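You operate a simulated robot arm through the tools that you are given. There is no shell and no other tool. Be economical: measure what you need, move in short steps, check, and stop when the job is done.

Carry out the task below with a simulated robot arm. There is one attempt and no reset: what you move stays moved.

## Task
Put things in order on the desk end of the long bench. At the end: the teal hank from the desk end of the long bench stands where the yellow lint brush stood; the yellow lint brush stands where the brown packing block stood; the brown packing block from the desk end of the long bench stands where the green carton stood; the white spool from the desk end of the long bench stands where the teal hank stood; the green carton from the desk end of the long bench is on the white lidded box; whatever was shut is shut again. Leave all else as you found it, and nothing knocked over.

The check looks at the end state, three seconds after you hand in, the way a careful person would. Anything else that was tipped, shoved, dropped, spilled or broken makes it a failure.

## Robot
A 6-joint arm with a two-finger parallel gripper, fixed in place. Base frame: the origin is at the foot of the arm, x ahead of it, y to its left, z up; the work surface is at about z = 0.76. Readings come in m, degrees, newtons and seconds.
With the tool pointing down near the work surface it reaches from about 0.26 to 0.68 m from the base axis. Its first joint turns from -66.0 to 66.0 degrees. Payload 2.9 kg.
Tool frame: the origin (TCP) lies between the finger pads and is the grasp point; the fingertips stand 0.03 m ahead of it; z points along the fingers, y is the line along which they close. Largest opening 0.11 m; finger width 0.02, thickness 0.01; the body of the gripper, 0.048 by 0.112 m, starts 0.055 m behind the TCP.
Orientation is that of the tool frame in the base frame, as a unit quaternion [x, y, z, w]. With the fingers straight down and closing along the base's y, the tool's x points along the base's -x, its y along +y and its z along -z.

## Interface
- The arm moves only by the tool step_arm. Its arguments are lists of equal length, an entry for each row: "dp": the shift along the tool's x, y, z in units of 20 mm (1.0 is 20 mm), a list of three; "rotation": the turn, a rotation vector about the tool's x, y, z in units of 8 degrees (1.0 is 8 degrees), a list of three; "fingers": the finger opening in m, from 0 to 0.11. In form: {"dp": [[dx, dy, dz], ...], "rotation": [[rx, ry, rz], ...], "fingers": [fingers, ...]}. A call has 1 to 10 rows; each row shifts and turns the commanded pose from where the row before left it, along the tool's axes as they then stand. A call with a number of a shift or a turn outside -1 to 1 is refused whole. Rows are played at 5 a second. More than 0.05 m and 8.6 degrees between two rows, or a gripper value outside its range, and nothing of the call is played. Where a pose cannot be reached the arm comes as near as it can. A force on the tool above 40 N (or 10 N above the force at the start of the call, whichever is more), or a blocked arm, ends the call early, and 0.2 s more pass. The fingers move at their own pace (about 0.108 m/s each) and stop on an object; they squeeze with about 21 N. The grip force told is the motor's: it shows also when the fingers shut on nothing. Time passes only in rows, and 0.2 s behind the last, so rows that do not move let the fingers close. The reply holds the time, the measured pose of the TCP, the force on the tool along the base axes, the opening and the grip force, in the units named above and with some noise, and new pictures: "show" is both (left out), scene, wrist or none.
- Cameras (640 x 400 px; columns grow to the right, rows downward): "scene" is fixed at [0.0825, 0.4579, 1.3605]; the picture's right is [-0.55, -0.83, 0.00], its down [-0.65, 0.43, -0.63] and it looks along [0.52, -0.35, -0.78] (base axes); focal length 310 px, centre (320, 200). "wrist" rides on the gripper at [-0.036, 0, -0.057] in the tool frame; the picture's right is [0.00, -1.00, 0.00], its down [0.97, 0.00, -0.24] and it looks along [0.24, 0.00, 0.97] (tool axes); focal length 218 px, centre (320, 200).
- locate(camera, pixels): for up to 12 pixels [column, row] of the newest picture of that camera ("zoom" is the newest enlarged one), the place [x, y, z] in the base frame of the surface seen there, good to about 0.002 m. The clock stands still meanwhile.
- enlarge(camera, box): a new picture of the part [left, top, right, bottom] of that camera's present view, enlarged. The clock stands still meanwhile.
- finish_job(): hands the job in; it is judged then, once.

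Work in short steps. Measure before you move; look again where a grasp or a placing could have gone wrong, and mend it. You have 80 turns and 120 pictures in all, those below and enlarged ones among them. Open the gripper and draw the arm clear of the work before you hand the job in, unless the task says otherwise; then end with one line.

The tools are called after "Emit:" by a JSON object that holds its "fn" and its "kwargs". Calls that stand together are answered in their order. step_arm: Moves the arm, as the interface text tells. Its arguments: {"type":"object","properties":{"dp":{"type":"array","items":{"type":"array","items":{"type":"number"}}},"rotation":{"type":"array","items":{"type":"array","items":{"type":"number"}}},"fingers":{"type":"array","items":{"type":"number"}},"show":{"type":"string","enum":["both","scene","wrist","none"]}},"required":["dp","rotation","fingers"]} The other tools are called the same way: locate (camera, pixels) gives the place of the surface under pixels of a picture; enlarge (camera, box) takes an enlarged picture of a part of a camera's view; finish_job () hands the job in.

At the start:

```text
t: 0.0
tcp_pos: [0.368, 0.2635, 1.0947]
orientation: [-0.001, 1.0, 0.0, 0.0]
wrist_force: [0.0, -0.2, -0.6]
finger_gap: 0.11
grasp_force: 0.0
```

scene: 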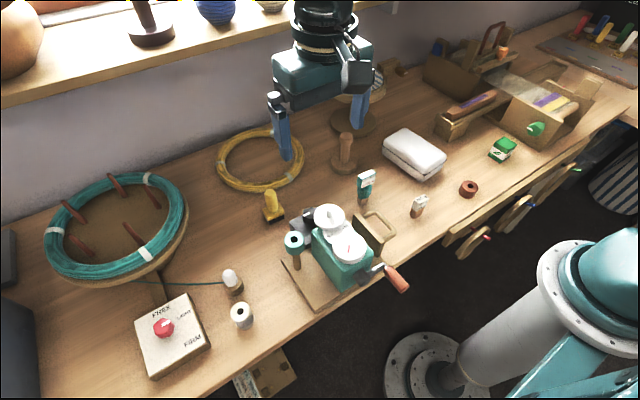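
wrist: 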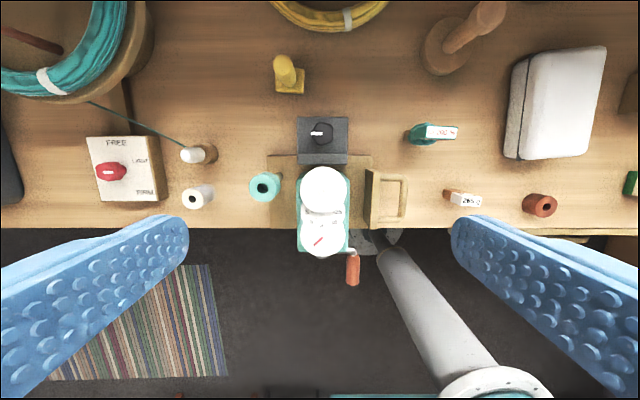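

I start by enlarging the scene to identify the objects.

Emit:
{"fn": "enlarge", "kwargs": {"camera": "scene", "box": [240, 120, 400, 220]}}

Emit:
{"fn": "enlarge", "kwargs": {"camera": "scene", "box": [370, 120, 530, 220]}}

Emit:
{"fn": "enlarge", "kwargs": {"camera": "scene", "box": [200, 220, 420, 357]}}

Emit:
{"fn": "enlarge", "kwargs": {"camera": "scene", "box": [420, 20, 640, 157]}}

```text
4.00 times, centred on (320, 170) of scene
```

zoom: 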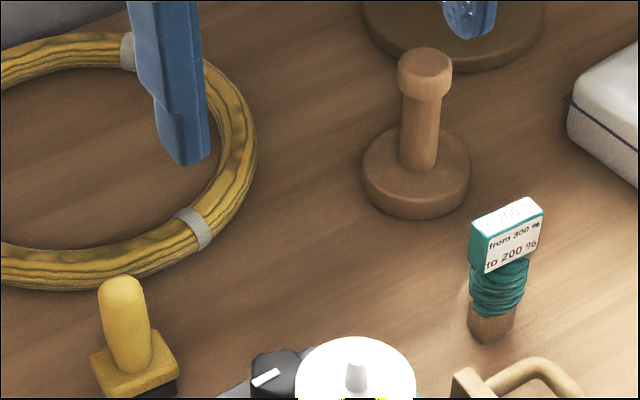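

```text
4.00 times, centred on (450, 170) of scene
```

zoom: 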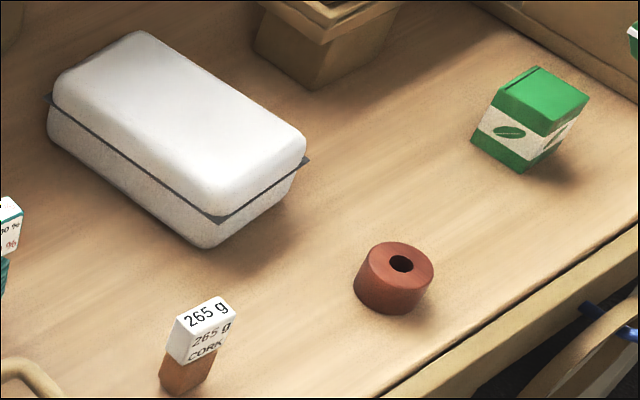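

```text
2.91 times, centred on (310, 288) of scene
```

zoom: 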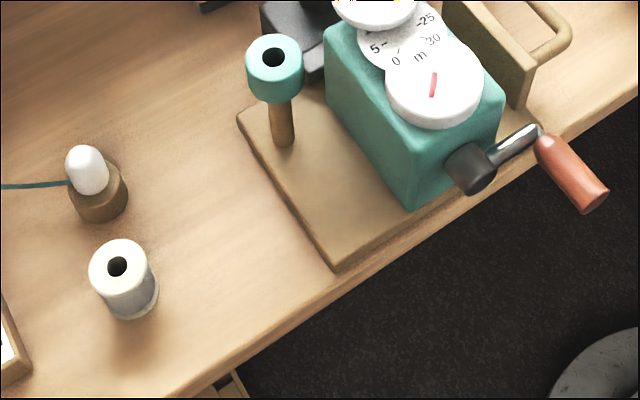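

```text
2.91 times, centred on (530, 88) of scene
```

zoom: 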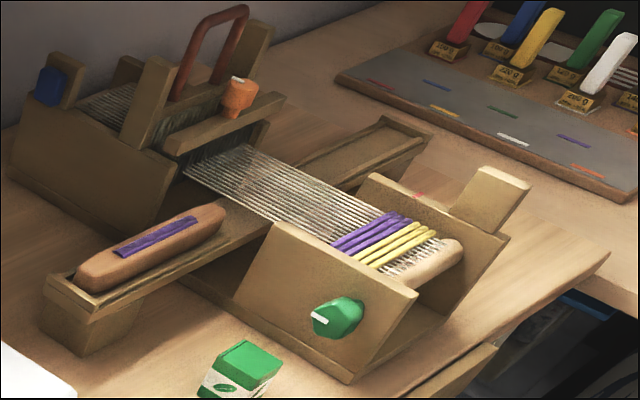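

The cork block (418,207) is the packing block, the hank is at (366,185), carton at (502,150), spool at (241,315). I locate them all.

Emit:
{"fn": "locate", "kwargs": {"camera": "scene", "pixels": [[506, 142], [497, 158], [418, 198], [416, 214], [367, 173], [363, 203], [270, 194], [279, 217], [239, 307], [408, 140], [422, 158], [345, 135]]}}

Emit:
{"fn": "locate", "kwargs": {"camera": "wrist", "pixels": [[441, 132], [416, 133], [466, 199], [450, 197], [285, 66], [290, 86], [195, 198], [632, 184], [514, 100], [560, 100], [600, 100], [520, 150]]}}

Emit:
{"fn": "enlarge", "kwargs": {"camera": "wrist", "box": [380, 90, 500, 165]}}

Emit:
{"fn": "enlarge", "kwargs": {"camera": "wrist", "box": [430, 160, 550, 235]}}

```text
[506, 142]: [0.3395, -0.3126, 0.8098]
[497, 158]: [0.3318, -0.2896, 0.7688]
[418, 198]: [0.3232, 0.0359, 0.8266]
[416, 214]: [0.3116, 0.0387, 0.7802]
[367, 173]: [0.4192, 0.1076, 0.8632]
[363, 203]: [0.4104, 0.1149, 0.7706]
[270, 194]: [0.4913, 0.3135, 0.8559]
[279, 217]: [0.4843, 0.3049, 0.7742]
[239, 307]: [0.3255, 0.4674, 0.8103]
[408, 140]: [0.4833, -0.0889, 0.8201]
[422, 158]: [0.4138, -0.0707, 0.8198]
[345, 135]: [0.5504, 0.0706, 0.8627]
```

```text
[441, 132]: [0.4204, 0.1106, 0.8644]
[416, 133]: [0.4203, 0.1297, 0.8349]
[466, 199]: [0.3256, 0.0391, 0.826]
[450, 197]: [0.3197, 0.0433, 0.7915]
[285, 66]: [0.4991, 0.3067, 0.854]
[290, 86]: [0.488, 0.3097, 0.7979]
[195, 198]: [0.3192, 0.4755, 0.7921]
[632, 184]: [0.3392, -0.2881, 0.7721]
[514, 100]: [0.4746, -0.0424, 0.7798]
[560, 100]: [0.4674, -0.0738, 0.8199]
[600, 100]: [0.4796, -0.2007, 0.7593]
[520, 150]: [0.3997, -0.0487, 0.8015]
```

```text
5.33 times, centred on (440, 128) of wrist
```

zoom: 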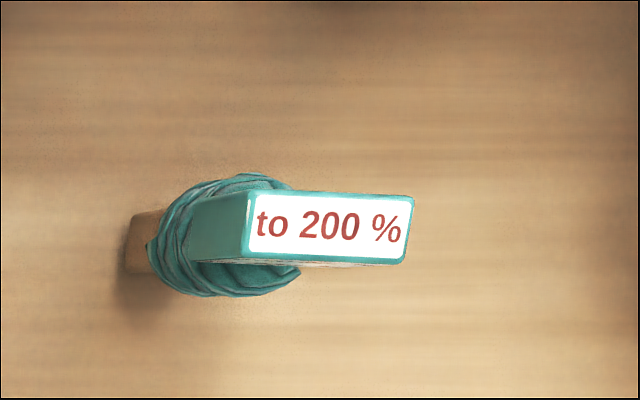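

```text
5.33 times, centred on (490, 198) of wrist
```

zoom: 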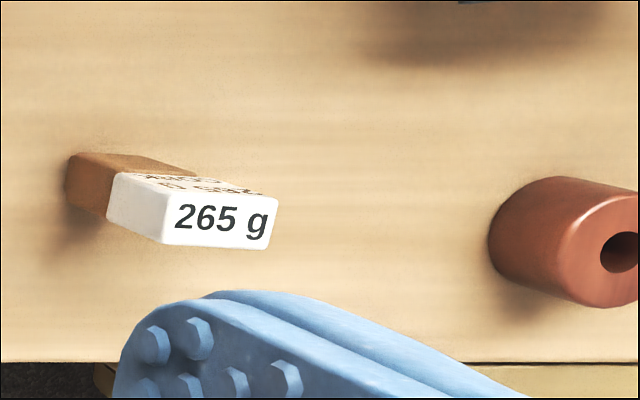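

Carton is at about (0.336,-0.30). I move over it at height, before a close-up look.

Emit:
{"fn": "step_arm", "kwargs": {"dp": [[0.16, -1, 0], [0.16, -1, 0], [0.16, -1, 0], [0.16, -1, 0], [0.16, -1, 0], [0.16, -1, 0], [0.16, -1, 0], [0.16, -1, 0], [0.16, -1, 0], [0.16, -1, 0]], "rotation": [[0, 0, 0], [0, 0, 0], [0, 0, 0], [0, 0, 0], [0, 0, 0], [0, 0, 0], [0, 0, 0], [0, 0, 0], [0, 0, 0], [0, 0, 0]], "fingers": [0.11, 0.11, 0.11, 0.11, 0.11, 0.11, 0.11, 0.11, 0.11, 0.11], "show": "wrist"}}

Emit:
{"fn": "step_arm", "kwargs": {"dp": [[0, -1, 0], [0, -1, 0], [0, -1, 0], [0, -1, 0], [0, -1, 0], [0, -1, 0], [0, -1, 0], [0, -1, 0], [0, -1, 0], [0, -1, 0]], "rotation": [[0, 0, 0], [0, 0, 0], [0, 0, 0], [0, 0, 0], [0, 0, 0], [0, 0, 0], [0, 0, 0], [0, 0, 0], [0, 0, 0], [0, 0, 0]], "fingers": [0.11, 0.11, 0.11, 0.11, 0.11, 0.11, 0.11, 0.11, 0.11, 0.11], "show": "wrist"}}

Emit:
{"fn": "step_arm", "kwargs": {"dp": [[0, -1, 0.6], [0, -1, 0.6], [0, -1, 0.6], [0, -1, 0.6], [0, -1, 0.6], [0, -1, 0.6], [0, -1, 0.6], [0, -1, 0.6], [0, 0, 0]], "rotation": [[0, 0, 0], [0, 0, 0], [0, 0, 0], [0, 0, 0], [0, 0, 0], [0, 0, 0], [0, 0, 0], [0, 0, 0], [0, 0, 0]], "fingers": [0.11, 0.11, 0.11, 0.11, 0.11, 0.11, 0.11, 0.11, 0.11], "show": "both"}}

```text
t: 2.2
tcp_pos: [0.3347, 0.0639, 1.0953]
orientation: [0.001, 1.0, 0.0, 0.0]
wrist_force: [0.0, -0.4, -0.2]
finger_gap: 0.1102
grasp_force: 0.0
```

wrist: 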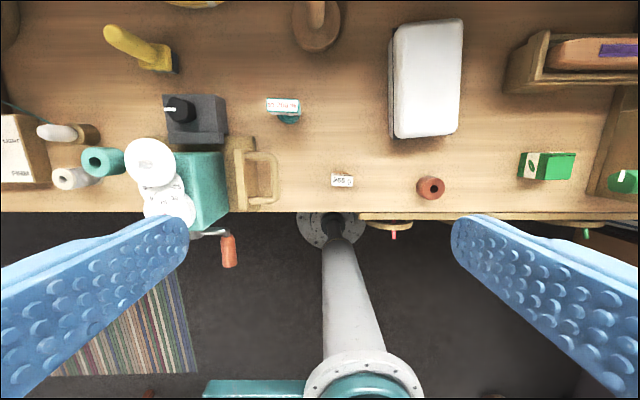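

```text
t: 4.4
tcp_pos: [0.3342, -0.1367, 1.094]
orientation: [0.001, 1.0, -0.001, 0.001]
wrist_force: [-0.1, 0.9, 0.7]
finger_gap: 0.11
grasp_force: 0.1
```

wrist: 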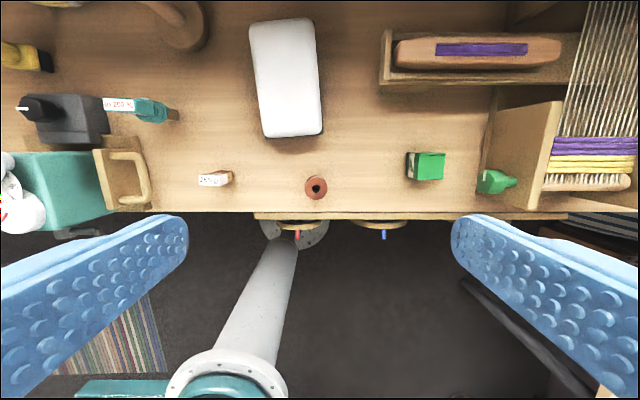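

```text
t: 6.4
tcp_pos: [0.3355, -0.2957, 0.9977]
orientation: [0.001, 1.0, 0.0, 0.0]
wrist_force: [0.1, -0.1, 0.1]
finger_gap: 0.11
grasp_force: 0.0
```

scene: 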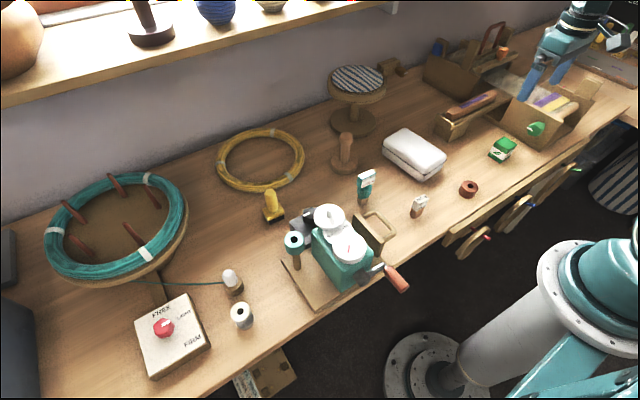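
wrist: 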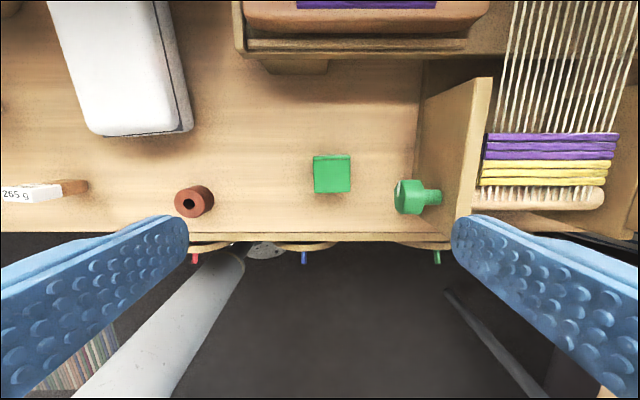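

Carton visible at wrist (332,174), knob at (405,197). I measure both.

Emit:
{"fn": "locate", "kwargs": {"camera": "wrist", "pixels": [[316, 158], [348, 157], [317, 191], [348, 190], [332, 174], [398, 197], [405, 183], [466, 90], [90, 120], [170, 118], [100, 20], [155, 15]]}}

Emit:
{"fn": "enlarge", "kwargs": {"camera": "wrist", "box": [252, 130, 412, 230]}}

Emit:
{"fn": "enlarge", "kwargs": {"camera": "scene", "box": [370, 110, 530, 210]}}

```text
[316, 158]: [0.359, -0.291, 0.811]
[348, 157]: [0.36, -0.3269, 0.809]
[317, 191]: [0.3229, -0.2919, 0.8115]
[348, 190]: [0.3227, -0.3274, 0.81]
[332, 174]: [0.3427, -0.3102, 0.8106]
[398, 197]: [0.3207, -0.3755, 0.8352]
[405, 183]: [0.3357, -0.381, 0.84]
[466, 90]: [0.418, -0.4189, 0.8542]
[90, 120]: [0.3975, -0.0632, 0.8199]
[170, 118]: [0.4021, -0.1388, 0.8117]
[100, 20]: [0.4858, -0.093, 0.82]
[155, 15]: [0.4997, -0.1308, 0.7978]
```

```text
4.00 times, centred on (332, 180) of wrist
```

zoom: 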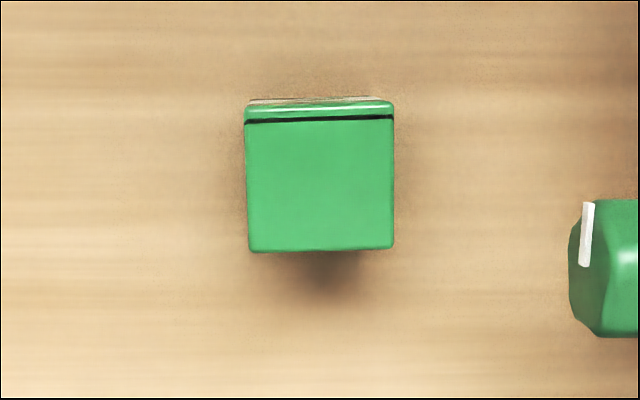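

```text
4.00 times, centred on (450, 160) of scene
```

zoom: 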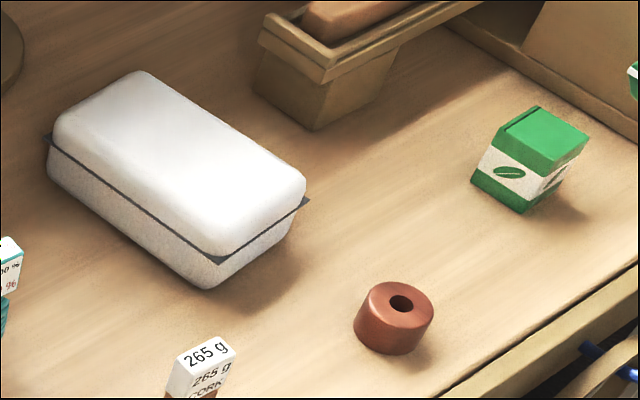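

Carton top centre is (0.341,-0.309), square to the axes, z top 0.811. I descend to TCP z≈0.80 with a 0.07 opening (knob face stays at y=-0.375, clear).

Emit:
{"fn": "step_arm", "kwargs": {"dp": [[-0.27, -0.67, 1], [0, 0, 1], [0, 0, 1], [0, 0, 1], [0, 0, 1], [0, 0, 1], [0, 0, 0]], "rotation": [[0, 0, 0], [0, 0, 0], [0, 0, 0], [0, 0, 0], [0, 0, 0], [0, 0, 0], [0, 0, 0]], "fingers": [0.07, 0.07, 0.07, 0.07, 0.07, 0.07, 0.07], "show": "wrist"}}

```text
t: 8.0
tcp_pos: [0.3416, -0.3097, 0.8785]
orientation: [0.0, 1.0, 0.0, 0.0]
wrist_force: [0.3, -0.8, 0.7]
finger_gap: 0.0702
grasp_force: 0.0
```

wrist: 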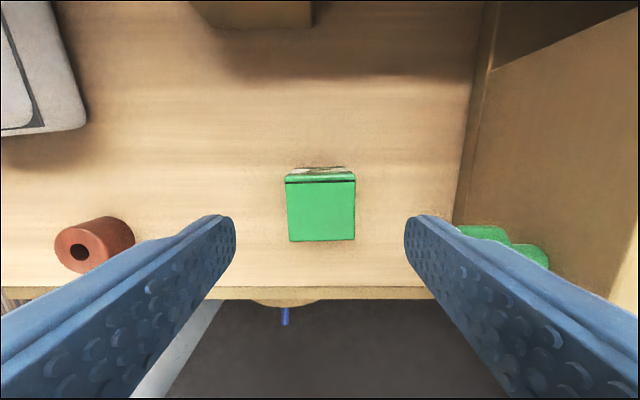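

Centred (column 320). I descend to 0.80 and close.

Emit:
{"fn": "step_arm", "kwargs": {"dp": [[0, 0, 1], [0, 0, 1], [0, 0, 1], [0, 0, 0.9], [0, 0, 0], [0, 0, 0], [0, 0, 0], [0, 0, 0]], "rotation": [[0, 0, 0], [0, 0, 0], [0, 0, 0], [0, 0, 0], [0, 0, 0], [0, 0, 0], [0, 0, 0], [0, 0, 0]], "fingers": [0.07, 0.07, 0.07, 0.07, 0.07, 0.02, 0.02, 0.02], "show": "wrist"}}

```text
t: 9.8
tcp_pos: [0.341, -0.3098, 0.8013]
orientation: [0.0, 1.0, 0.001, 0.0]
wrist_force: [-0.7, 0.3, 0.2]
finger_gap: 0.0417
grasp_force: 21.2
```

wrist: 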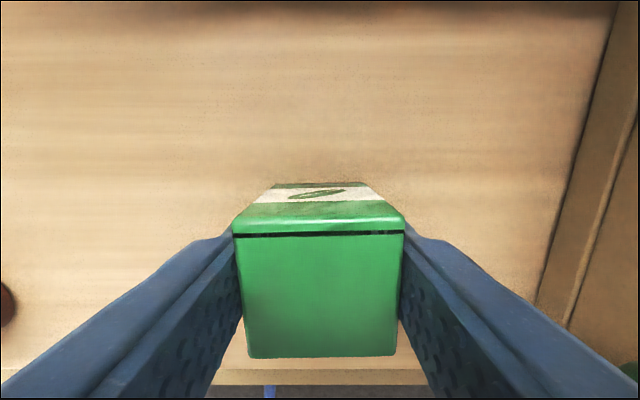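

Gripped at 0.042. I lift and measure the box lid in the scene picture.

Emit:
{"fn": "step_arm", "kwargs": {"dp": [[0, 0, -1], [0, 0, -1], [0, 0, -1], [0, 0, -1], [0, 0, -1], [0, 0, -1], [0, 0, 0]], "rotation": [[0, 0, 0], [0, 0, 0], [0, 0, 0], [0, 0, 0], [0, 0, 0], [0, 0, 0], [0, 0, 0]], "fingers": [0.02, 0.02, 0.02, 0.02, 0.02, 0.02, 0.02], "show": "scene"}}

Emit:
{"fn": "locate", "kwargs": {"camera": "scene", "pixels": [[406, 130], [386, 141], [422, 170], [443, 156], [415, 150]]}}

```text
t: 11.4
tcp_pos: [0.3409, -0.3088, 0.9214]
orientation: [0.0, 1.0, 0.0, 0.0]
wrist_force: [-0.1, 1.4, -0.7]
finger_gap: 0.0417
grasp_force: 20.9
```

scene: 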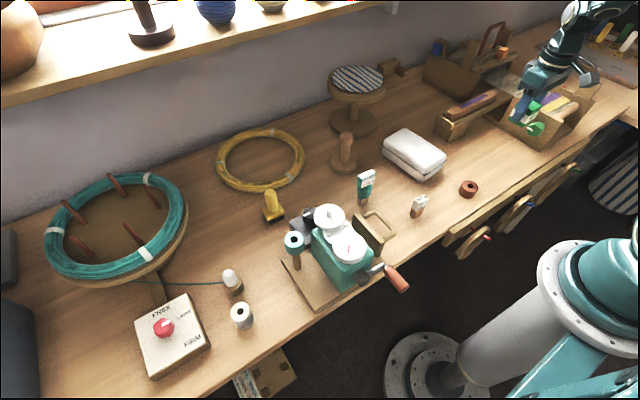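

```text
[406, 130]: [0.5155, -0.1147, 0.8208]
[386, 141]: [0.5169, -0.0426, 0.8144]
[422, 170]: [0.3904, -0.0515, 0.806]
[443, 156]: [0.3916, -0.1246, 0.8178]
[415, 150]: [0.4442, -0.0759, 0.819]
```

Lid centre ≈ (0.452,-0.084), top z 0.82. I carry the carton over it.

Emit:
{"fn": "step_arm", "kwargs": {"dp": [[-0.5, 1, 0], [-0.5, 1, 0], [-0.5, 1, 0], [-0.5, 1, 0], [-0.5, 1, 0], [-0.5, 1, 0], [-0.5, 1, 0], [-0.5, 1, 0], [-0.5, 1, 0], [-0.5, 1, 0]], "rotation": [[0, 0, 0], [0, 0, 0], [0, 0, 0], [0, 0, 0], [0, 0, 0], [0, 0, 0], [0, 0, 0], [0, 0, 0], [0, 0, 0], [0, 0, 0]], "fingers": [0.02, 0.02, 0.02, 0.02, 0.02, 0.02, 0.02, 0.02, 0.02, 0.02], "show": "none"}}

Emit:
{"fn": "step_arm", "kwargs": {"dp": [[-0.55, 1, 0], [0, 0.25, 1], [0, 0, 1], [0, 0, 0.5], [0, 0, 0]], "rotation": [[0, 0, 0], [0, 0, 0], [0, 0, 0], [0, 0, 0], [0, 0, 0]], "fingers": [0.02, 0.02, 0.02, 0.02, 0.02], "show": "both"}}

```text
t: 13.6
tcp_pos: [0.4396, -0.1096, 0.9217]
orientation: [0.0, 1.0, 0.0, 0.0]
wrist_force: [0.2, -0.4, -0.6]
finger_gap: 0.0415
grasp_force: 21.0
```

```text
t: 14.8
tcp_pos: [0.4516, -0.0849, 0.8709]
orientation: [0.001, 1.0, -0.001, 0.0]
wrist_force: [0.5, 0.1, 0.0]
finger_gap: 0.0413
grasp_force: 20.7
```

scene: 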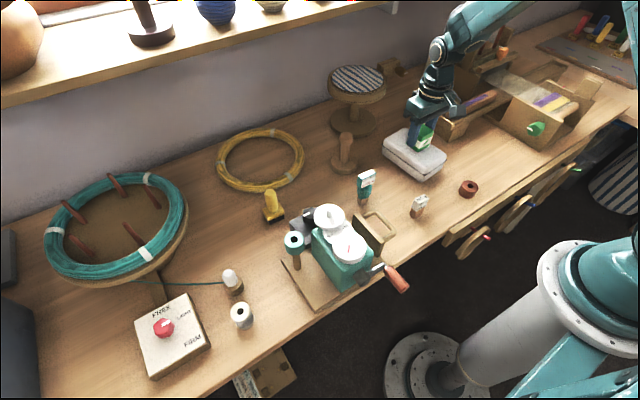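
wrist: 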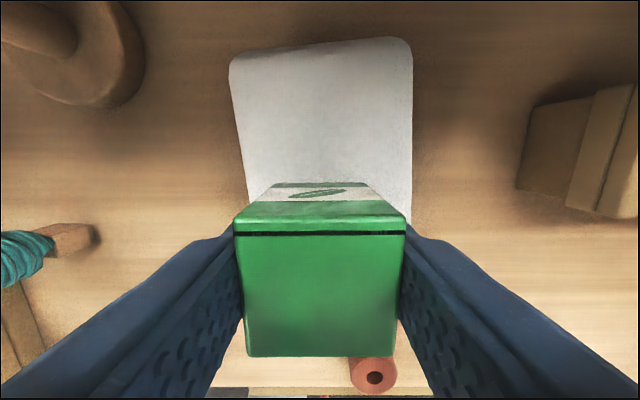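

Carton bottom is about 9 mm above the lid; I lower gently watching force.

Emit:
{"fn": "step_arm", "kwargs": {"dp": [[0, 0, 0.3], [0, 0, 0.1], [0, 0, 0.05], [0, 0, 0]], "rotation": [[0, 0, 0], [0, 0, 0], [0, 0, 0], [0, 0, 0]], "fingers": [0.02, 0.02, 0.02, 0.02], "show": "none"}}

```text
t: 15.8
tcp_pos: [0.4507, -0.0853, 0.8612]
orientation: [0.0, 1.0, 0.0, 0.001]
wrist_force: [0.5, -1.3, -0.7]
finger_gap: 0.0416
grasp_force: 20.6
```

Emit:
{"fn": "step_arm", "kwargs": {"dp": [[0, 0, 0.06], [0, 0, 0.06], [0, 0, 0]], "rotation": [[0, 0, 0], [0, 0, 0], [0, 0, 0]], "fingers": [0.02, 0.02, 0.02], "show": "none"}}

```text
t: 16.6
tcp_pos: [0.4516, -0.0834, 0.8603]
orientation: [0.0, 1.0, 0.0, 0.001]
wrist_force: [-6.3, 0.1, 20.8]
finger_gap: 0.0416
grasp_force: 21.5
```

Contact is felt (20 N). I ease up slightly, open, and rise.

Emit:
{"fn": "step_arm", "kwargs": {"dp": [[0, 0, -0.06], [0, 0, 0], [0, 0, 0], [0, 0, 0], [0, 0, -1], [0, 0, -1], [0, 0, -1], [0, 0, -1], [0, 0, -1], [0, 0, 0]], "rotation": [[0, 0, 0], [0, 0, 0], [0, 0, 0], [0, 0, 0], [0, 0, 0], [0, 0, 0], [0, 0, 0], [0, 0, 0], [0, 0, 0], [0, 0, 0]], "fingers": [0.02, 0.07, 0.07, 0.07, 0.07, 0.07, 0.07, 0.07, 0.07, 0.07], "show": "both"}}

```text
t: 18.8
tcp_pos: [0.4529, -0.0847, 0.9604]
orientation: [0.001, 1.0, 0.0, 0.0]
wrist_force: [-0.4, -0.6, -1.2]
finger_gap: 0.0702
grasp_force: 0.1
```

scene: 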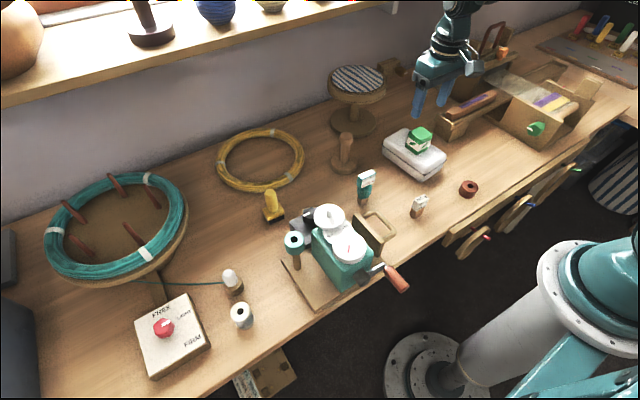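
wrist: 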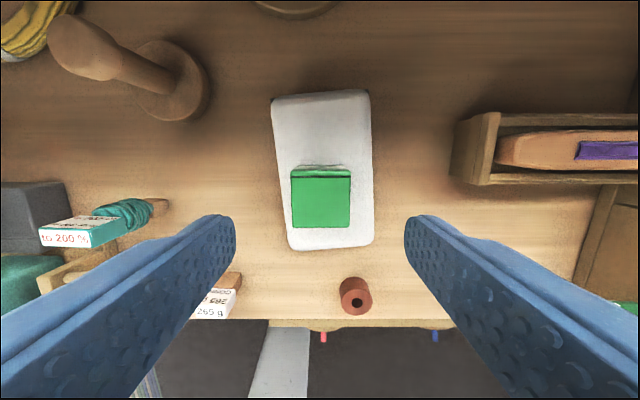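

Carton sits on the lid. Now over the cork block at about (0.322,0.037).

Emit:
{"fn": "step_arm", "kwargs": {"dp": [[0.92, 0.87, 0], [0.92, 0.87, 0], [0.92, 0.87, 0], [0.92, 0.87, 0], [0.92, 0.87, 0], [0.92, 0.87, 0], [0.92, 0.87, 0], [0, 0, 0]], "rotation": [[0, 0, 0], [0, 0, 0], [0, 0, 0], [0, 0, 0], [0, 0, 0], [0, 0, 0], [0, 0, 0], [0, 0, 0]], "fingers": [0.07, 0.07, 0.07, 0.07, 0.07, 0.07, 0.07, 0.07], "show": "wrist"}}

Emit:
{"fn": "enlarge", "kwargs": {"camera": "wrist", "box": [240, 150, 400, 250]}}

```text
t: 20.6
tcp_pos: [0.323, 0.0375, 0.9617]
orientation: [-0.001, 1.0, 0.0, 0.0]
wrist_force: [0.2, -0.9, -0.1]
finger_gap: 0.07
grasp_force: 0.0
```

wrist: 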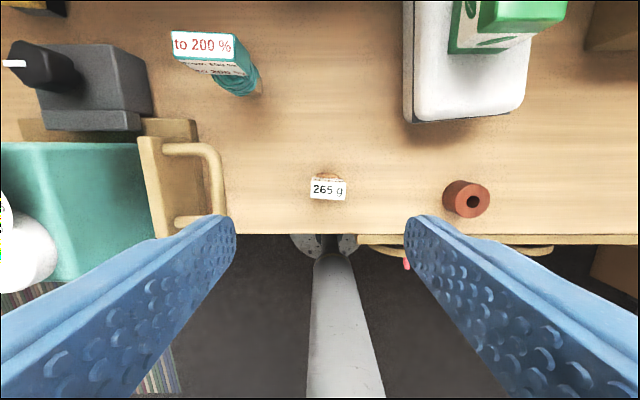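

```text
4.00 times, centred on (320, 200) of wrist
```

zoom: 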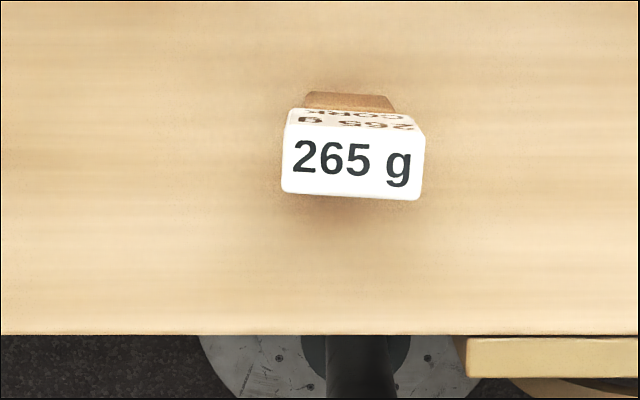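

Emit:
{"fn": "locate", "kwargs": {"camera": "zoom", "pixels": [[292, 118], [418, 130], [286, 190], [416, 196], [352, 158], [318, 98], [388, 102]]}}

Emit:
{"fn": "locate", "kwargs": {"camera": "wrist", "pixels": [[225, 190], [222, 215], [167, 150], [445, 200], [240, 97]]}}

```text
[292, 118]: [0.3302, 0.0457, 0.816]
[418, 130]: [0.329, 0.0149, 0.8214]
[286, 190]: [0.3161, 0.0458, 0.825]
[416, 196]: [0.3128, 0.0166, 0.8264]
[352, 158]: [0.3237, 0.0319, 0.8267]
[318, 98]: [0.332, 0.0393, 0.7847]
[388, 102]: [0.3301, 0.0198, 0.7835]
```

```text
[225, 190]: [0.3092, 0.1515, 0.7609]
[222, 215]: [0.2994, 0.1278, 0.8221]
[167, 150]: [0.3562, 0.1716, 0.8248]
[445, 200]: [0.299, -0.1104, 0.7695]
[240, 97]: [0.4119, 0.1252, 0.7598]
```

Block centre (0.3225,0.031), 31 mm wide along y. I descend with TCP to z≈0.80 and close.

Emit:
{"fn": "step_arm", "kwargs": {"dp": [[0, -0.33, 1], [0, 0, 1], [0, 0, 1], [0, 0, 1], [0, 0, 1], [0, 0, 1], [0, 0, 1], [0, 0, 1]], "rotation": [[0, 0, 0], [0, 0, 0], [0, 0, 0], [0, 0, 0], [0, 0, 0], [0, 0, 0], [0, 0, 0], [0, 0, 0]], "fingers": [0.06, 0.06, 0.06, 0.06, 0.06, 0.06, 0.06, 0.06], "show": "wrist"}}

Emit:
{"fn": "step_arm", "kwargs": {"dp": [[0, 0, 0.1], [0, 0, 0], [0, 0, 0], [0, 0, 0], [0, 0, 0]], "rotation": [[0, 0, 0], [0, 0, 0], [0, 0, 0], [0, 0, 0], [0, 0, 0]], "fingers": [0.06, 0.015, 0.015, 0.015, 0.015], "show": "wrist"}}

```text
t: 22.4
tcp_pos: [0.3222, 0.0322, 0.8008]
orientation: [0.0, 1.0, 0.0, 0.0]
wrist_force: [1.0, -0.5, -0.1]
finger_gap: 0.0601
grasp_force: 0.0
```

wrist: 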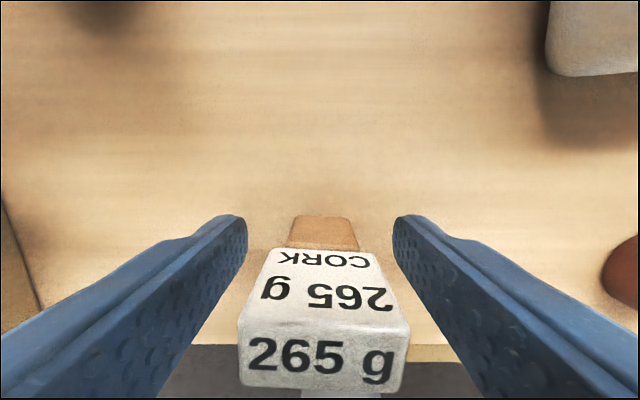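

```text
t: 23.6
tcp_pos: [0.3232, 0.0313, 0.7999]
orientation: [0.0, 1.0, 0.0, 0.0]
wrist_force: [0.2, 0.2, -0.2]
finger_gap: 0.0318
grasp_force: 21.2
```

wrist: 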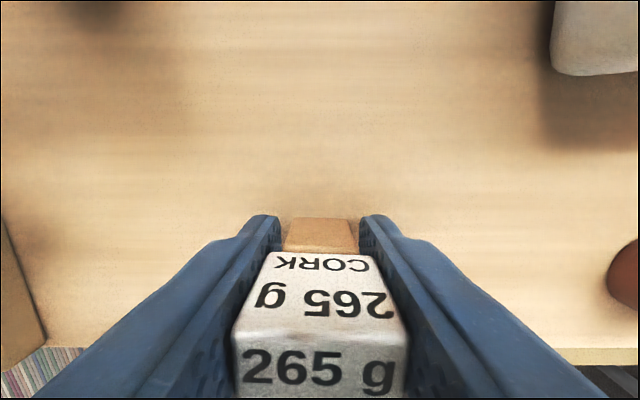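

Block held. I lift and carry it to the carton's old spot (0.341,-0.309).

Emit:
{"fn": "step_arm", "kwargs": {"dp": [[0, 0, -1], [0, 0, -1], [0, 0, -1], [0, 0, -1], [0, 0, -1], [0, 0, -1], [0, -1, 0], [0, -1, 0], [0, -1, 0], [0, -1, 0]], "rotation": [[0, 0, 0], [0, 0, 0], [0, 0, 0], [0, 0, 0], [0, 0, 0], [0, 0, 0], [0, 0, 0], [0, 0, 0], [0, 0, 0], [0, 0, 0]], "fingers": [0.015, 0.015, 0.015, 0.015, 0.015, 0.015, 0.015, 0.015, 0.015, 0.015], "show": "none"}}

Emit:
{"fn": "step_arm", "kwargs": {"dp": [[0, -1, 0], [0, -1, 0], [0, -1, 0], [0, -1, 0], [-0.15, -1, 0], [-0.15, -1, 0], [-0.15, -1, 0], [-0.15, -1, 0], [-0.15, -1, 0], [-0.15, -1, 0]], "rotation": [[0, 0, 0], [0, 0, 0], [0, 0, 0], [0, 0, 0], [0, 0, 0], [0, 0, 0], [0, 0, 0], [0, 0, 0], [0, 0, 0], [0, 0, 0]], "fingers": [0.015, 0.015, 0.015, 0.015, 0.015, 0.015, 0.015, 0.015, 0.015, 0.015], "show": "none"}}

Emit:
{"fn": "step_arm", "kwargs": {"dp": [[0, -1, 0], [0, -1, 0], [0, -1, 0], [0, 0, 0]], "rotation": [[0, 0, 0], [0, 0, 0], [0, 0, 0], [0, 0, 0]], "fingers": [0.015, 0.015, 0.015, 0.015], "show": "both"}}

```text
t: 25.8
tcp_pos: [0.3228, -0.0496, 0.9203]
orientation: [-0.001, 1.0, 0.0, -0.001]
wrist_force: [0.3, 0.0, -1.0]
finger_gap: 0.0316
grasp_force: 21.2
```

```text
t: 28.0
tcp_pos: [0.3419, -0.2491, 0.9189]
orientation: [0.0, 1.0, -0.001, 0.0]
wrist_force: [-0.2, -0.6, -0.5]
finger_gap: 0.0312
grasp_force: 20.9
```

```text
t: 29.0
tcp_pos: [0.3407, -0.3084, 0.9185]
orientation: [-0.001, 1.0, 0.0, -0.001]
wrist_force: [0.3, 0.1, -0.3]
finger_gap: 0.0312
grasp_force: 20.8
```

scene: 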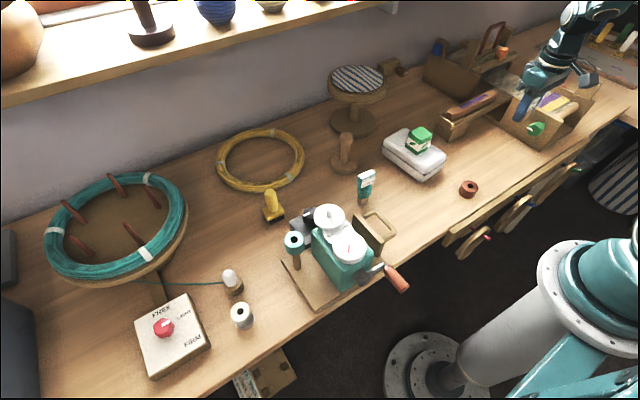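
wrist: 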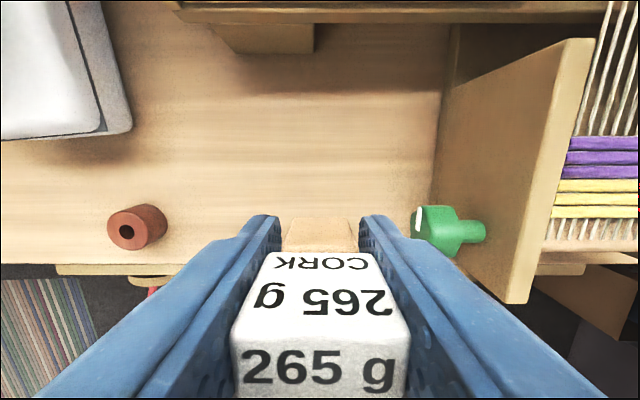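

Over the spot; I lower to just above the bench then touch down softly.

Emit:
{"fn": "step_arm", "kwargs": {"dp": [[0, 0, 1], [0, 0, 1], [0, 0, 1], [0, 0, 1], [0, 0, 1], [0, 0, 0.7], [0, 0, 0.15], [0, 0, 0.07], [0, 0, 0]], "rotation": [[0, 0, 0], [0, 0, 0], [0, 0, 0], [0, 0, 0], [0, 0, 0], [0, 0, 0], [0, 0, 0], [0, 0, 0], [0, 0, 0]], "fingers": [0.015, 0.015, 0.015, 0.015, 0.015, 0.015, 0.015, 0.015, 0.015], "show": "none"}}

```text
t: 31.0
tcp_pos: [0.3422, -0.3089, 0.8013]
orientation: [-0.001, 1.0, 0.0, 0.0]
wrist_force: [-1.0, -0.7, -0.5]
finger_gap: 0.0314
grasp_force: 21.0
```

Emit:
{"fn": "step_arm", "kwargs": {"dp": [[0, 0, 0.06], [0, 0, 0.04], [0, 0, 0]], "rotation": [[0, 0, 0], [0, 0, 0], [0, 0, 0]], "fingers": [0.015, 0.015, 0.015], "show": "none"}}

```text
t: 31.8
tcp_pos: [0.3412, -0.3108, 0.7993]
orientation: [0.0, 1.0, 0.001, -0.001]
wrist_force: [-0.7, 0.6, 1.2]
finger_gap: 0.0313
grasp_force: 21.1
```

Nearly touching (1 N); I open and rise straight up.

Emit:
{"fn": "step_arm", "kwargs": {"dp": [[0, 0, 0], [0, 0, 0], [0, 0, 0], [0, 0, -1], [0, 0, -1], [0, 0, -1], [0, 0, -1], [0, 0, -1], [0, 0, -1], [0, 0, -1]], "rotation": [[0, 0, 0], [0, 0, 0], [0, 0, 0], [0, 0, 0], [0, 0, 0], [0, 0, 0], [0, 0, 0], [0, 0, 0], [0, 0, 0], [0, 0, 0]], "fingers": [0.06, 0.06, 0.06, 0.06, 0.06, 0.06, 0.06, 0.06, 0.06, 0.06], "show": "wrist"}}

```text
t: 34.0
tcp_pos: [0.341, -0.31, 0.939]
orientation: [0.0, 1.0, 0.0, 0.0]
wrist_force: [-0.1, 0.2, -0.7]
finger_gap: 0.0603
grasp_force: 0.1
```

wrist: 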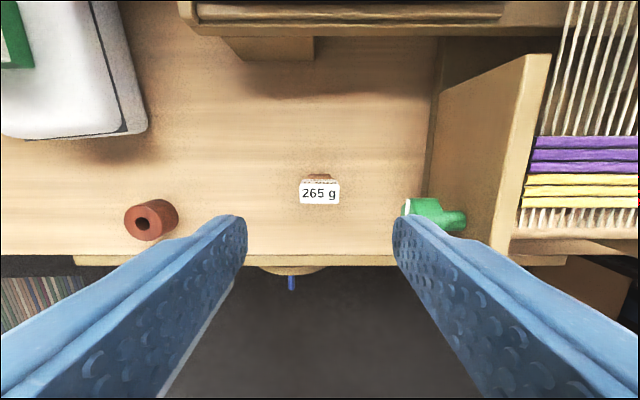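

Block stands. I head for the yellow brush around (0.488,0.307), rising slightly.

Emit:
{"fn": "step_arm", "kwargs": {"dp": [[0, 1, -0.4], [0, 1, -0.4], [0, 1, -0.4], [0, 1, -0.4], [0, 1, -0.4], [0, 1, 0], [0, 1, 0], [0, 1, 0], [0, 1, 0], [0, 1, 0]], "rotation": [[0, 0, 0], [0, 0, 0], [0, 0, 0], [0, 0, 0], [0, 0, 0], [0, 0, 0], [0, 0, 0], [0, 0, 0], [0, 0, 0], [0, 0, 0]], "fingers": [0.06, 0.06, 0.06, 0.06, 0.06, 0.06, 0.06, 0.06, 0.06, 0.06], "show": "none"}}

Emit:
{"fn": "step_arm", "kwargs": {"dp": [[-0.3, 1, 0], [-0.3, 1, 0], [-0.3, 1, 0], [-0.3, 1, 0], [-0.3, 1, 0], [-0.3, 1, 0], [-0.3, 1, 0], [-0.3, 1, 0], [-0.3, 1, 0], [-0.3, 1, 0]], "rotation": [[0, 0, 0], [0, 0, 0], [0, 0, 0], [0, 0, 0], [0, 0, 0], [0, 0, 0], [0, 0, 0], [0, 0, 0], [0, 0, 0], [0, 0, 0]], "fingers": [0.06, 0.06, 0.06, 0.06, 0.06, 0.06, 0.06, 0.06, 0.06, 0.06], "show": "wrist"}}

Emit:
{"fn": "step_arm", "kwargs": {"dp": [[-0.43, 1, 0], [-0.43, 1, 0], [-0.43, 1, 0], [-0.43, 1, 0], [-0.43, 1, 0], [-0.43, 1, 0], [-0.43, 1, 0], [-0.43, 1, 0], [-0.43, 1, 0], [-0.43, 1, 0]], "rotation": [[0, 0, 0], [0, 0, 0], [0, 0, 0], [0, 0, 0], [0, 0, 0], [0, 0, 0], [0, 0, 0], [0, 0, 0], [0, 0, 0], [0, 0, 0]], "fingers": [0.06, 0.06, 0.06, 0.06, 0.06, 0.06, 0.06, 0.06, 0.06, 0.06], "show": "both"}}

```text
t: 36.2
tcp_pos: [0.3403, -0.1094, 0.978]
orientation: [0.0, 1.0, 0.0, 0.0]
wrist_force: [-0.5, -0.5, -0.8]
finger_gap: 0.0602
grasp_force: 0.0
```

```text
t: 38.4
tcp_pos: [0.4005, 0.0901, 0.9771]
orientation: [0.0, 1.0, 0.0, -0.001]
wrist_force: [0.6, -0.2, 0.0]
finger_gap: 0.0596
grasp_force: 0.0
```

wrist: 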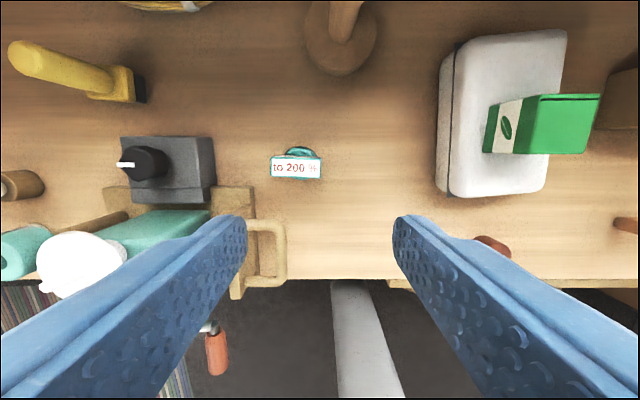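

```text
t: 40.6
tcp_pos: [0.4854, 0.292, 0.978]
orientation: [0.001, 1.0, -0.001, 0.0]
wrist_force: [0.6, 1.0, 0.5]
finger_gap: 0.0597
grasp_force: 0.0
```

scene: 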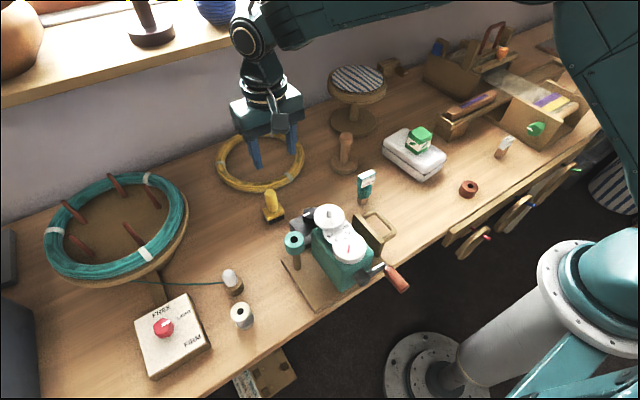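
wrist: 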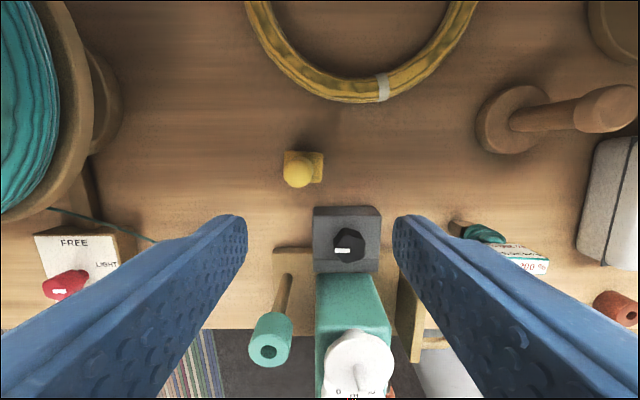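

The brush is at wrist (302,168). I enlarge and measure handle and base.

Emit:
{"fn": "enlarge", "kwargs": {"camera": "wrist", "box": [240, 130, 400, 230]}}

Emit:
{"fn": "locate", "kwargs": {"camera": "wrist", "pixels": [[285, 152], [322, 152], [322, 180], [287, 181], [298, 172], [310, 160], [317, 210], [377, 210], [349, 243], [300, 152]]}}

Emit:
{"fn": "enlarge", "kwargs": {"camera": "scene", "box": [232, 170, 360, 250]}}

```text
4.00 times, centred on (320, 180) of wrist
```

zoom: 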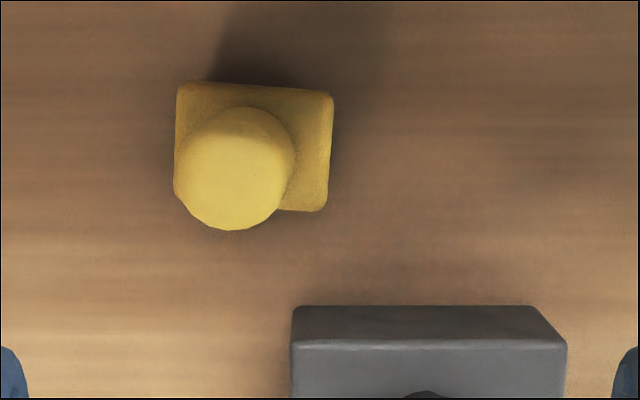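

```text
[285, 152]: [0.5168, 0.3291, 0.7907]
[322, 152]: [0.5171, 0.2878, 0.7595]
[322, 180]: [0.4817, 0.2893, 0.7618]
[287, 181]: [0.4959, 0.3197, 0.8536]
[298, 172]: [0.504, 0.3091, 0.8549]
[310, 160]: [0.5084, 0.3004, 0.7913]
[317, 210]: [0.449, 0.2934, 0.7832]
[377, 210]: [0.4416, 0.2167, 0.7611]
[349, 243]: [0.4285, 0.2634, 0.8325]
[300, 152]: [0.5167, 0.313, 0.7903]
```

```text
5.00 times, centred on (296, 210) of scene
```

zoom: 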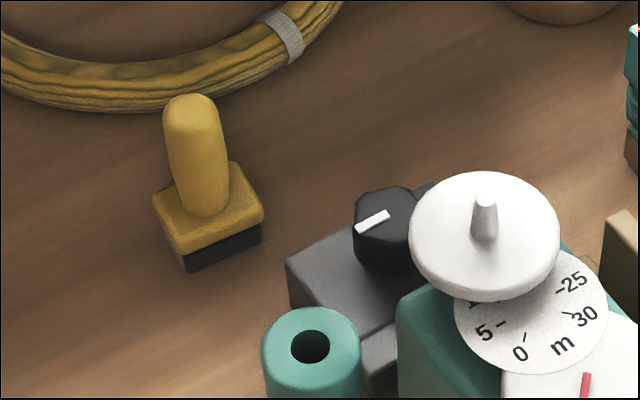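

Brush centre ≈ (0.502,0.309), handle top 0.856, base top 0.79. I align and descend to TCP 0.828 around the handle.

Emit:
{"fn": "step_arm", "kwargs": {"dp": [[-0.82, 0.85, 0], [0, 0, 1], [0, 0, 1], [0, 0, 1], [0, 0, 1], [0, 0, 0]], "rotation": [[0, 0, 0], [0, 0, 0], [0, 0, 0], [0, 0, 0], [0, 0, 0], [0, 0, 0]], "fingers": [0.06, 0.06, 0.06, 0.06, 0.06, 0.06], "show": "wrist"}}

Emit:
{"fn": "locate", "kwargs": {"camera": "wrist", "pixels": [[320, 215], [320, 205], [300, 200], [340, 200]]}}

```text
t: 42.0
tcp_pos: [0.5038, 0.3082, 0.8983]
orientation: [0.0, 1.0, 0.001, 0.0]
wrist_force: [0.5, 0.4, -0.2]
finger_gap: 0.0598
grasp_force: 0.0
```

wrist: 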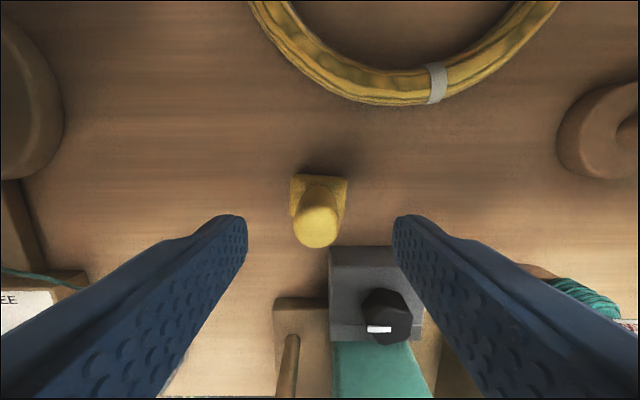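

```text
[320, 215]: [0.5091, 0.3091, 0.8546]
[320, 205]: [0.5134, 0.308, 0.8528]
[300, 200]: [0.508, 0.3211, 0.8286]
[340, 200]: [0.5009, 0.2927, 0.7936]
```

Handle is centred between fingers. Descend and close.

Emit:
{"fn": "step_arm", "kwargs": {"dp": [[0, 0, 1], [0, 0, 1], [0, 0, 1], [0, 0, 0.5], [0, 0, 0], [0, 0, 0], [0, 0, 0], [0, 0, 0]], "rotation": [[0, 0, 0], [0, 0, 0], [0, 0, 0], [0, 0, 0], [0, 0, 0], [0, 0, 0], [0, 0, 0], [0, 0, 0]], "fingers": [0.06, 0.06, 0.06, 0.06, 0.01, 0.01, 0.01, 0.01], "show": "wrist"}}

```text
t: 43.8
tcp_pos: [0.503, 0.309, 0.8285]
orientation: [0.0, 1.0, 0.0, 0.0]
wrist_force: [-0.2, -0.2, 0.0]
finger_gap: 0.0248
grasp_force: 20.8
```

wrist: 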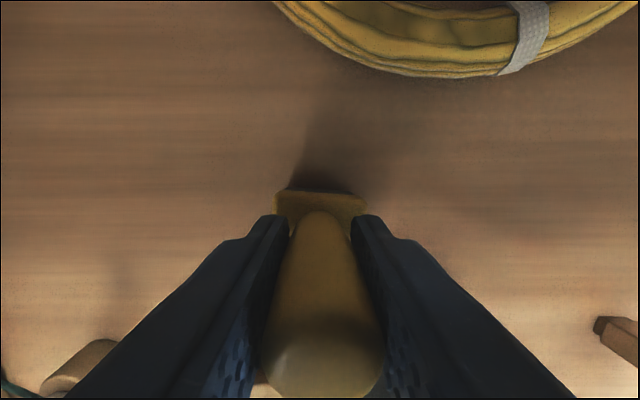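

Held (0.025). Lift to 0.97, then across in y and back in x to the block's old spot (0.3225,0.031).

Emit:
{"fn": "step_arm", "kwargs": {"dp": [[0, 0, -1], [0, 0, -1], [0, 0, -1], [0, 0, -1], [0, 0, -1], [0, 0, -1], [0, 0, -1], [0, -1, 0], [0, -1, 0], [0, -1, 0]], "rotation": [[0, 0, 0], [0, 0, 0], [0, 0, 0], [0, 0, 0], [0, 0, 0], [0, 0, 0], [0, 0, 0], [0, 0, 0], [0, 0, 0], [0, 0, 0]], "fingers": [0.01, 0.01, 0.01, 0.01, 0.01, 0.01, 0.01, 0.01, 0.01, 0.01], "show": "scene"}}

Emit:
{"fn": "step_arm", "kwargs": {"dp": [[0, -1, 0], [0, -1, 0], [0, -1, 0], [0, -1, 0], [0, -1, 0], [0, -1, 0], [0, -1, 0], [0, -1, 0], [0, -1, 0], [0, -1, 0]], "rotation": [[0, 0, 0], [0, 0, 0], [0, 0, 0], [0, 0, 0], [0, 0, 0], [0, 0, 0], [0, 0, 0], [0, 0, 0], [0, 0, 0], [0, 0, 0]], "fingers": [0.01, 0.01, 0.01, 0.01, 0.01, 0.01, 0.01, 0.01, 0.01, 0.01], "show": "none"}}

Emit:
{"fn": "step_arm", "kwargs": {"dp": [[1, -0.9, 0], [1, 0, 0], [1, 0, 0], [1, 0, 0], [1, 0, 0], [1, 0, 0], [1, 0, 0], [1, 0, 0], [1, 0, 0], [0, 0, 0]], "rotation": [[0, 0, 0], [0, 0, 0], [0, 0, 0], [0, 0, 0], [0, 0, 0], [0, 0, 0], [0, 0, 0], [0, 0, 0], [0, 0, 0], [0, 0, 0]], "fingers": [0.01, 0.01, 0.01, 0.01, 0.01, 0.01, 0.01, 0.01, 0.01, 0.01], "show": "both"}}

```text
t: 46.0
tcp_pos: [0.5051, 0.2462, 0.9686]
orientation: [-0.001, 1.0, 0.001, 0.0]
wrist_force: [0.6, 0.2, -0.8]
finger_gap: 0.0246
grasp_force: 21.2
```

scene: 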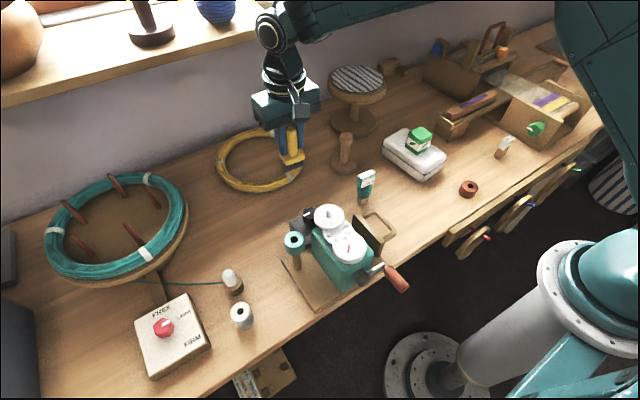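

```text
t: 48.2
tcp_pos: [0.5041, 0.0492, 0.9675]
orientation: [0.0, 1.0, 0.0, 0.0]
wrist_force: [-0.5, 0.0, -0.1]
finger_gap: 0.0248
grasp_force: 21.1
```

```text
t: 50.4
tcp_pos: [0.3235, 0.0303, 0.9696]
orientation: [0.0, 1.0, -0.001, 0.0]
wrist_force: [-0.5, -0.8, -0.9]
finger_gap: 0.0249
grasp_force: 21.6
```

scene: 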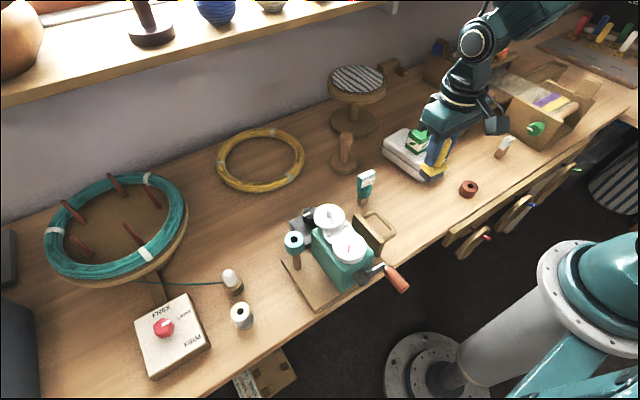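
wrist: 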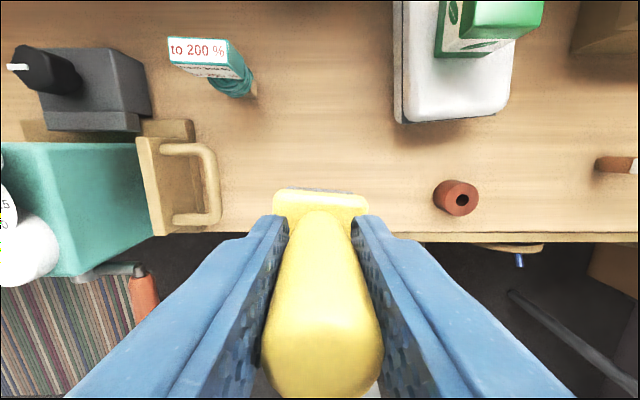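

Over the spot; lower 0.138 and then softly touch.

Emit:
{"fn": "step_arm", "kwargs": {"dp": [[0, 0, 1], [0, 0, 1], [0, 0, 1], [0, 0, 1], [0, 0, 1], [0, 0, 1], [0, 0, 0.7], [0, 0, 0.2], [0, 0, 0.1], [0, 0, 0]], "rotation": [[0, 0, 0], [0, 0, 0], [0, 0, 0], [0, 0, 0], [0, 0, 0], [0, 0, 0], [0, 0, 0], [0, 0, 0], [0, 0, 0], [0, 0, 0]], "fingers": [0.01, 0.01, 0.01, 0.01, 0.01, 0.01, 0.01, 0.01, 0.01, 0.01], "show": "none"}}

```text
t: 52.6
tcp_pos: [0.3237, 0.0306, 0.8282]
orientation: [0.0, 1.0, 0.0, 0.0]
wrist_force: [0.7, -0.4, -0.1]
finger_gap: 0.0248
grasp_force: 20.8
```

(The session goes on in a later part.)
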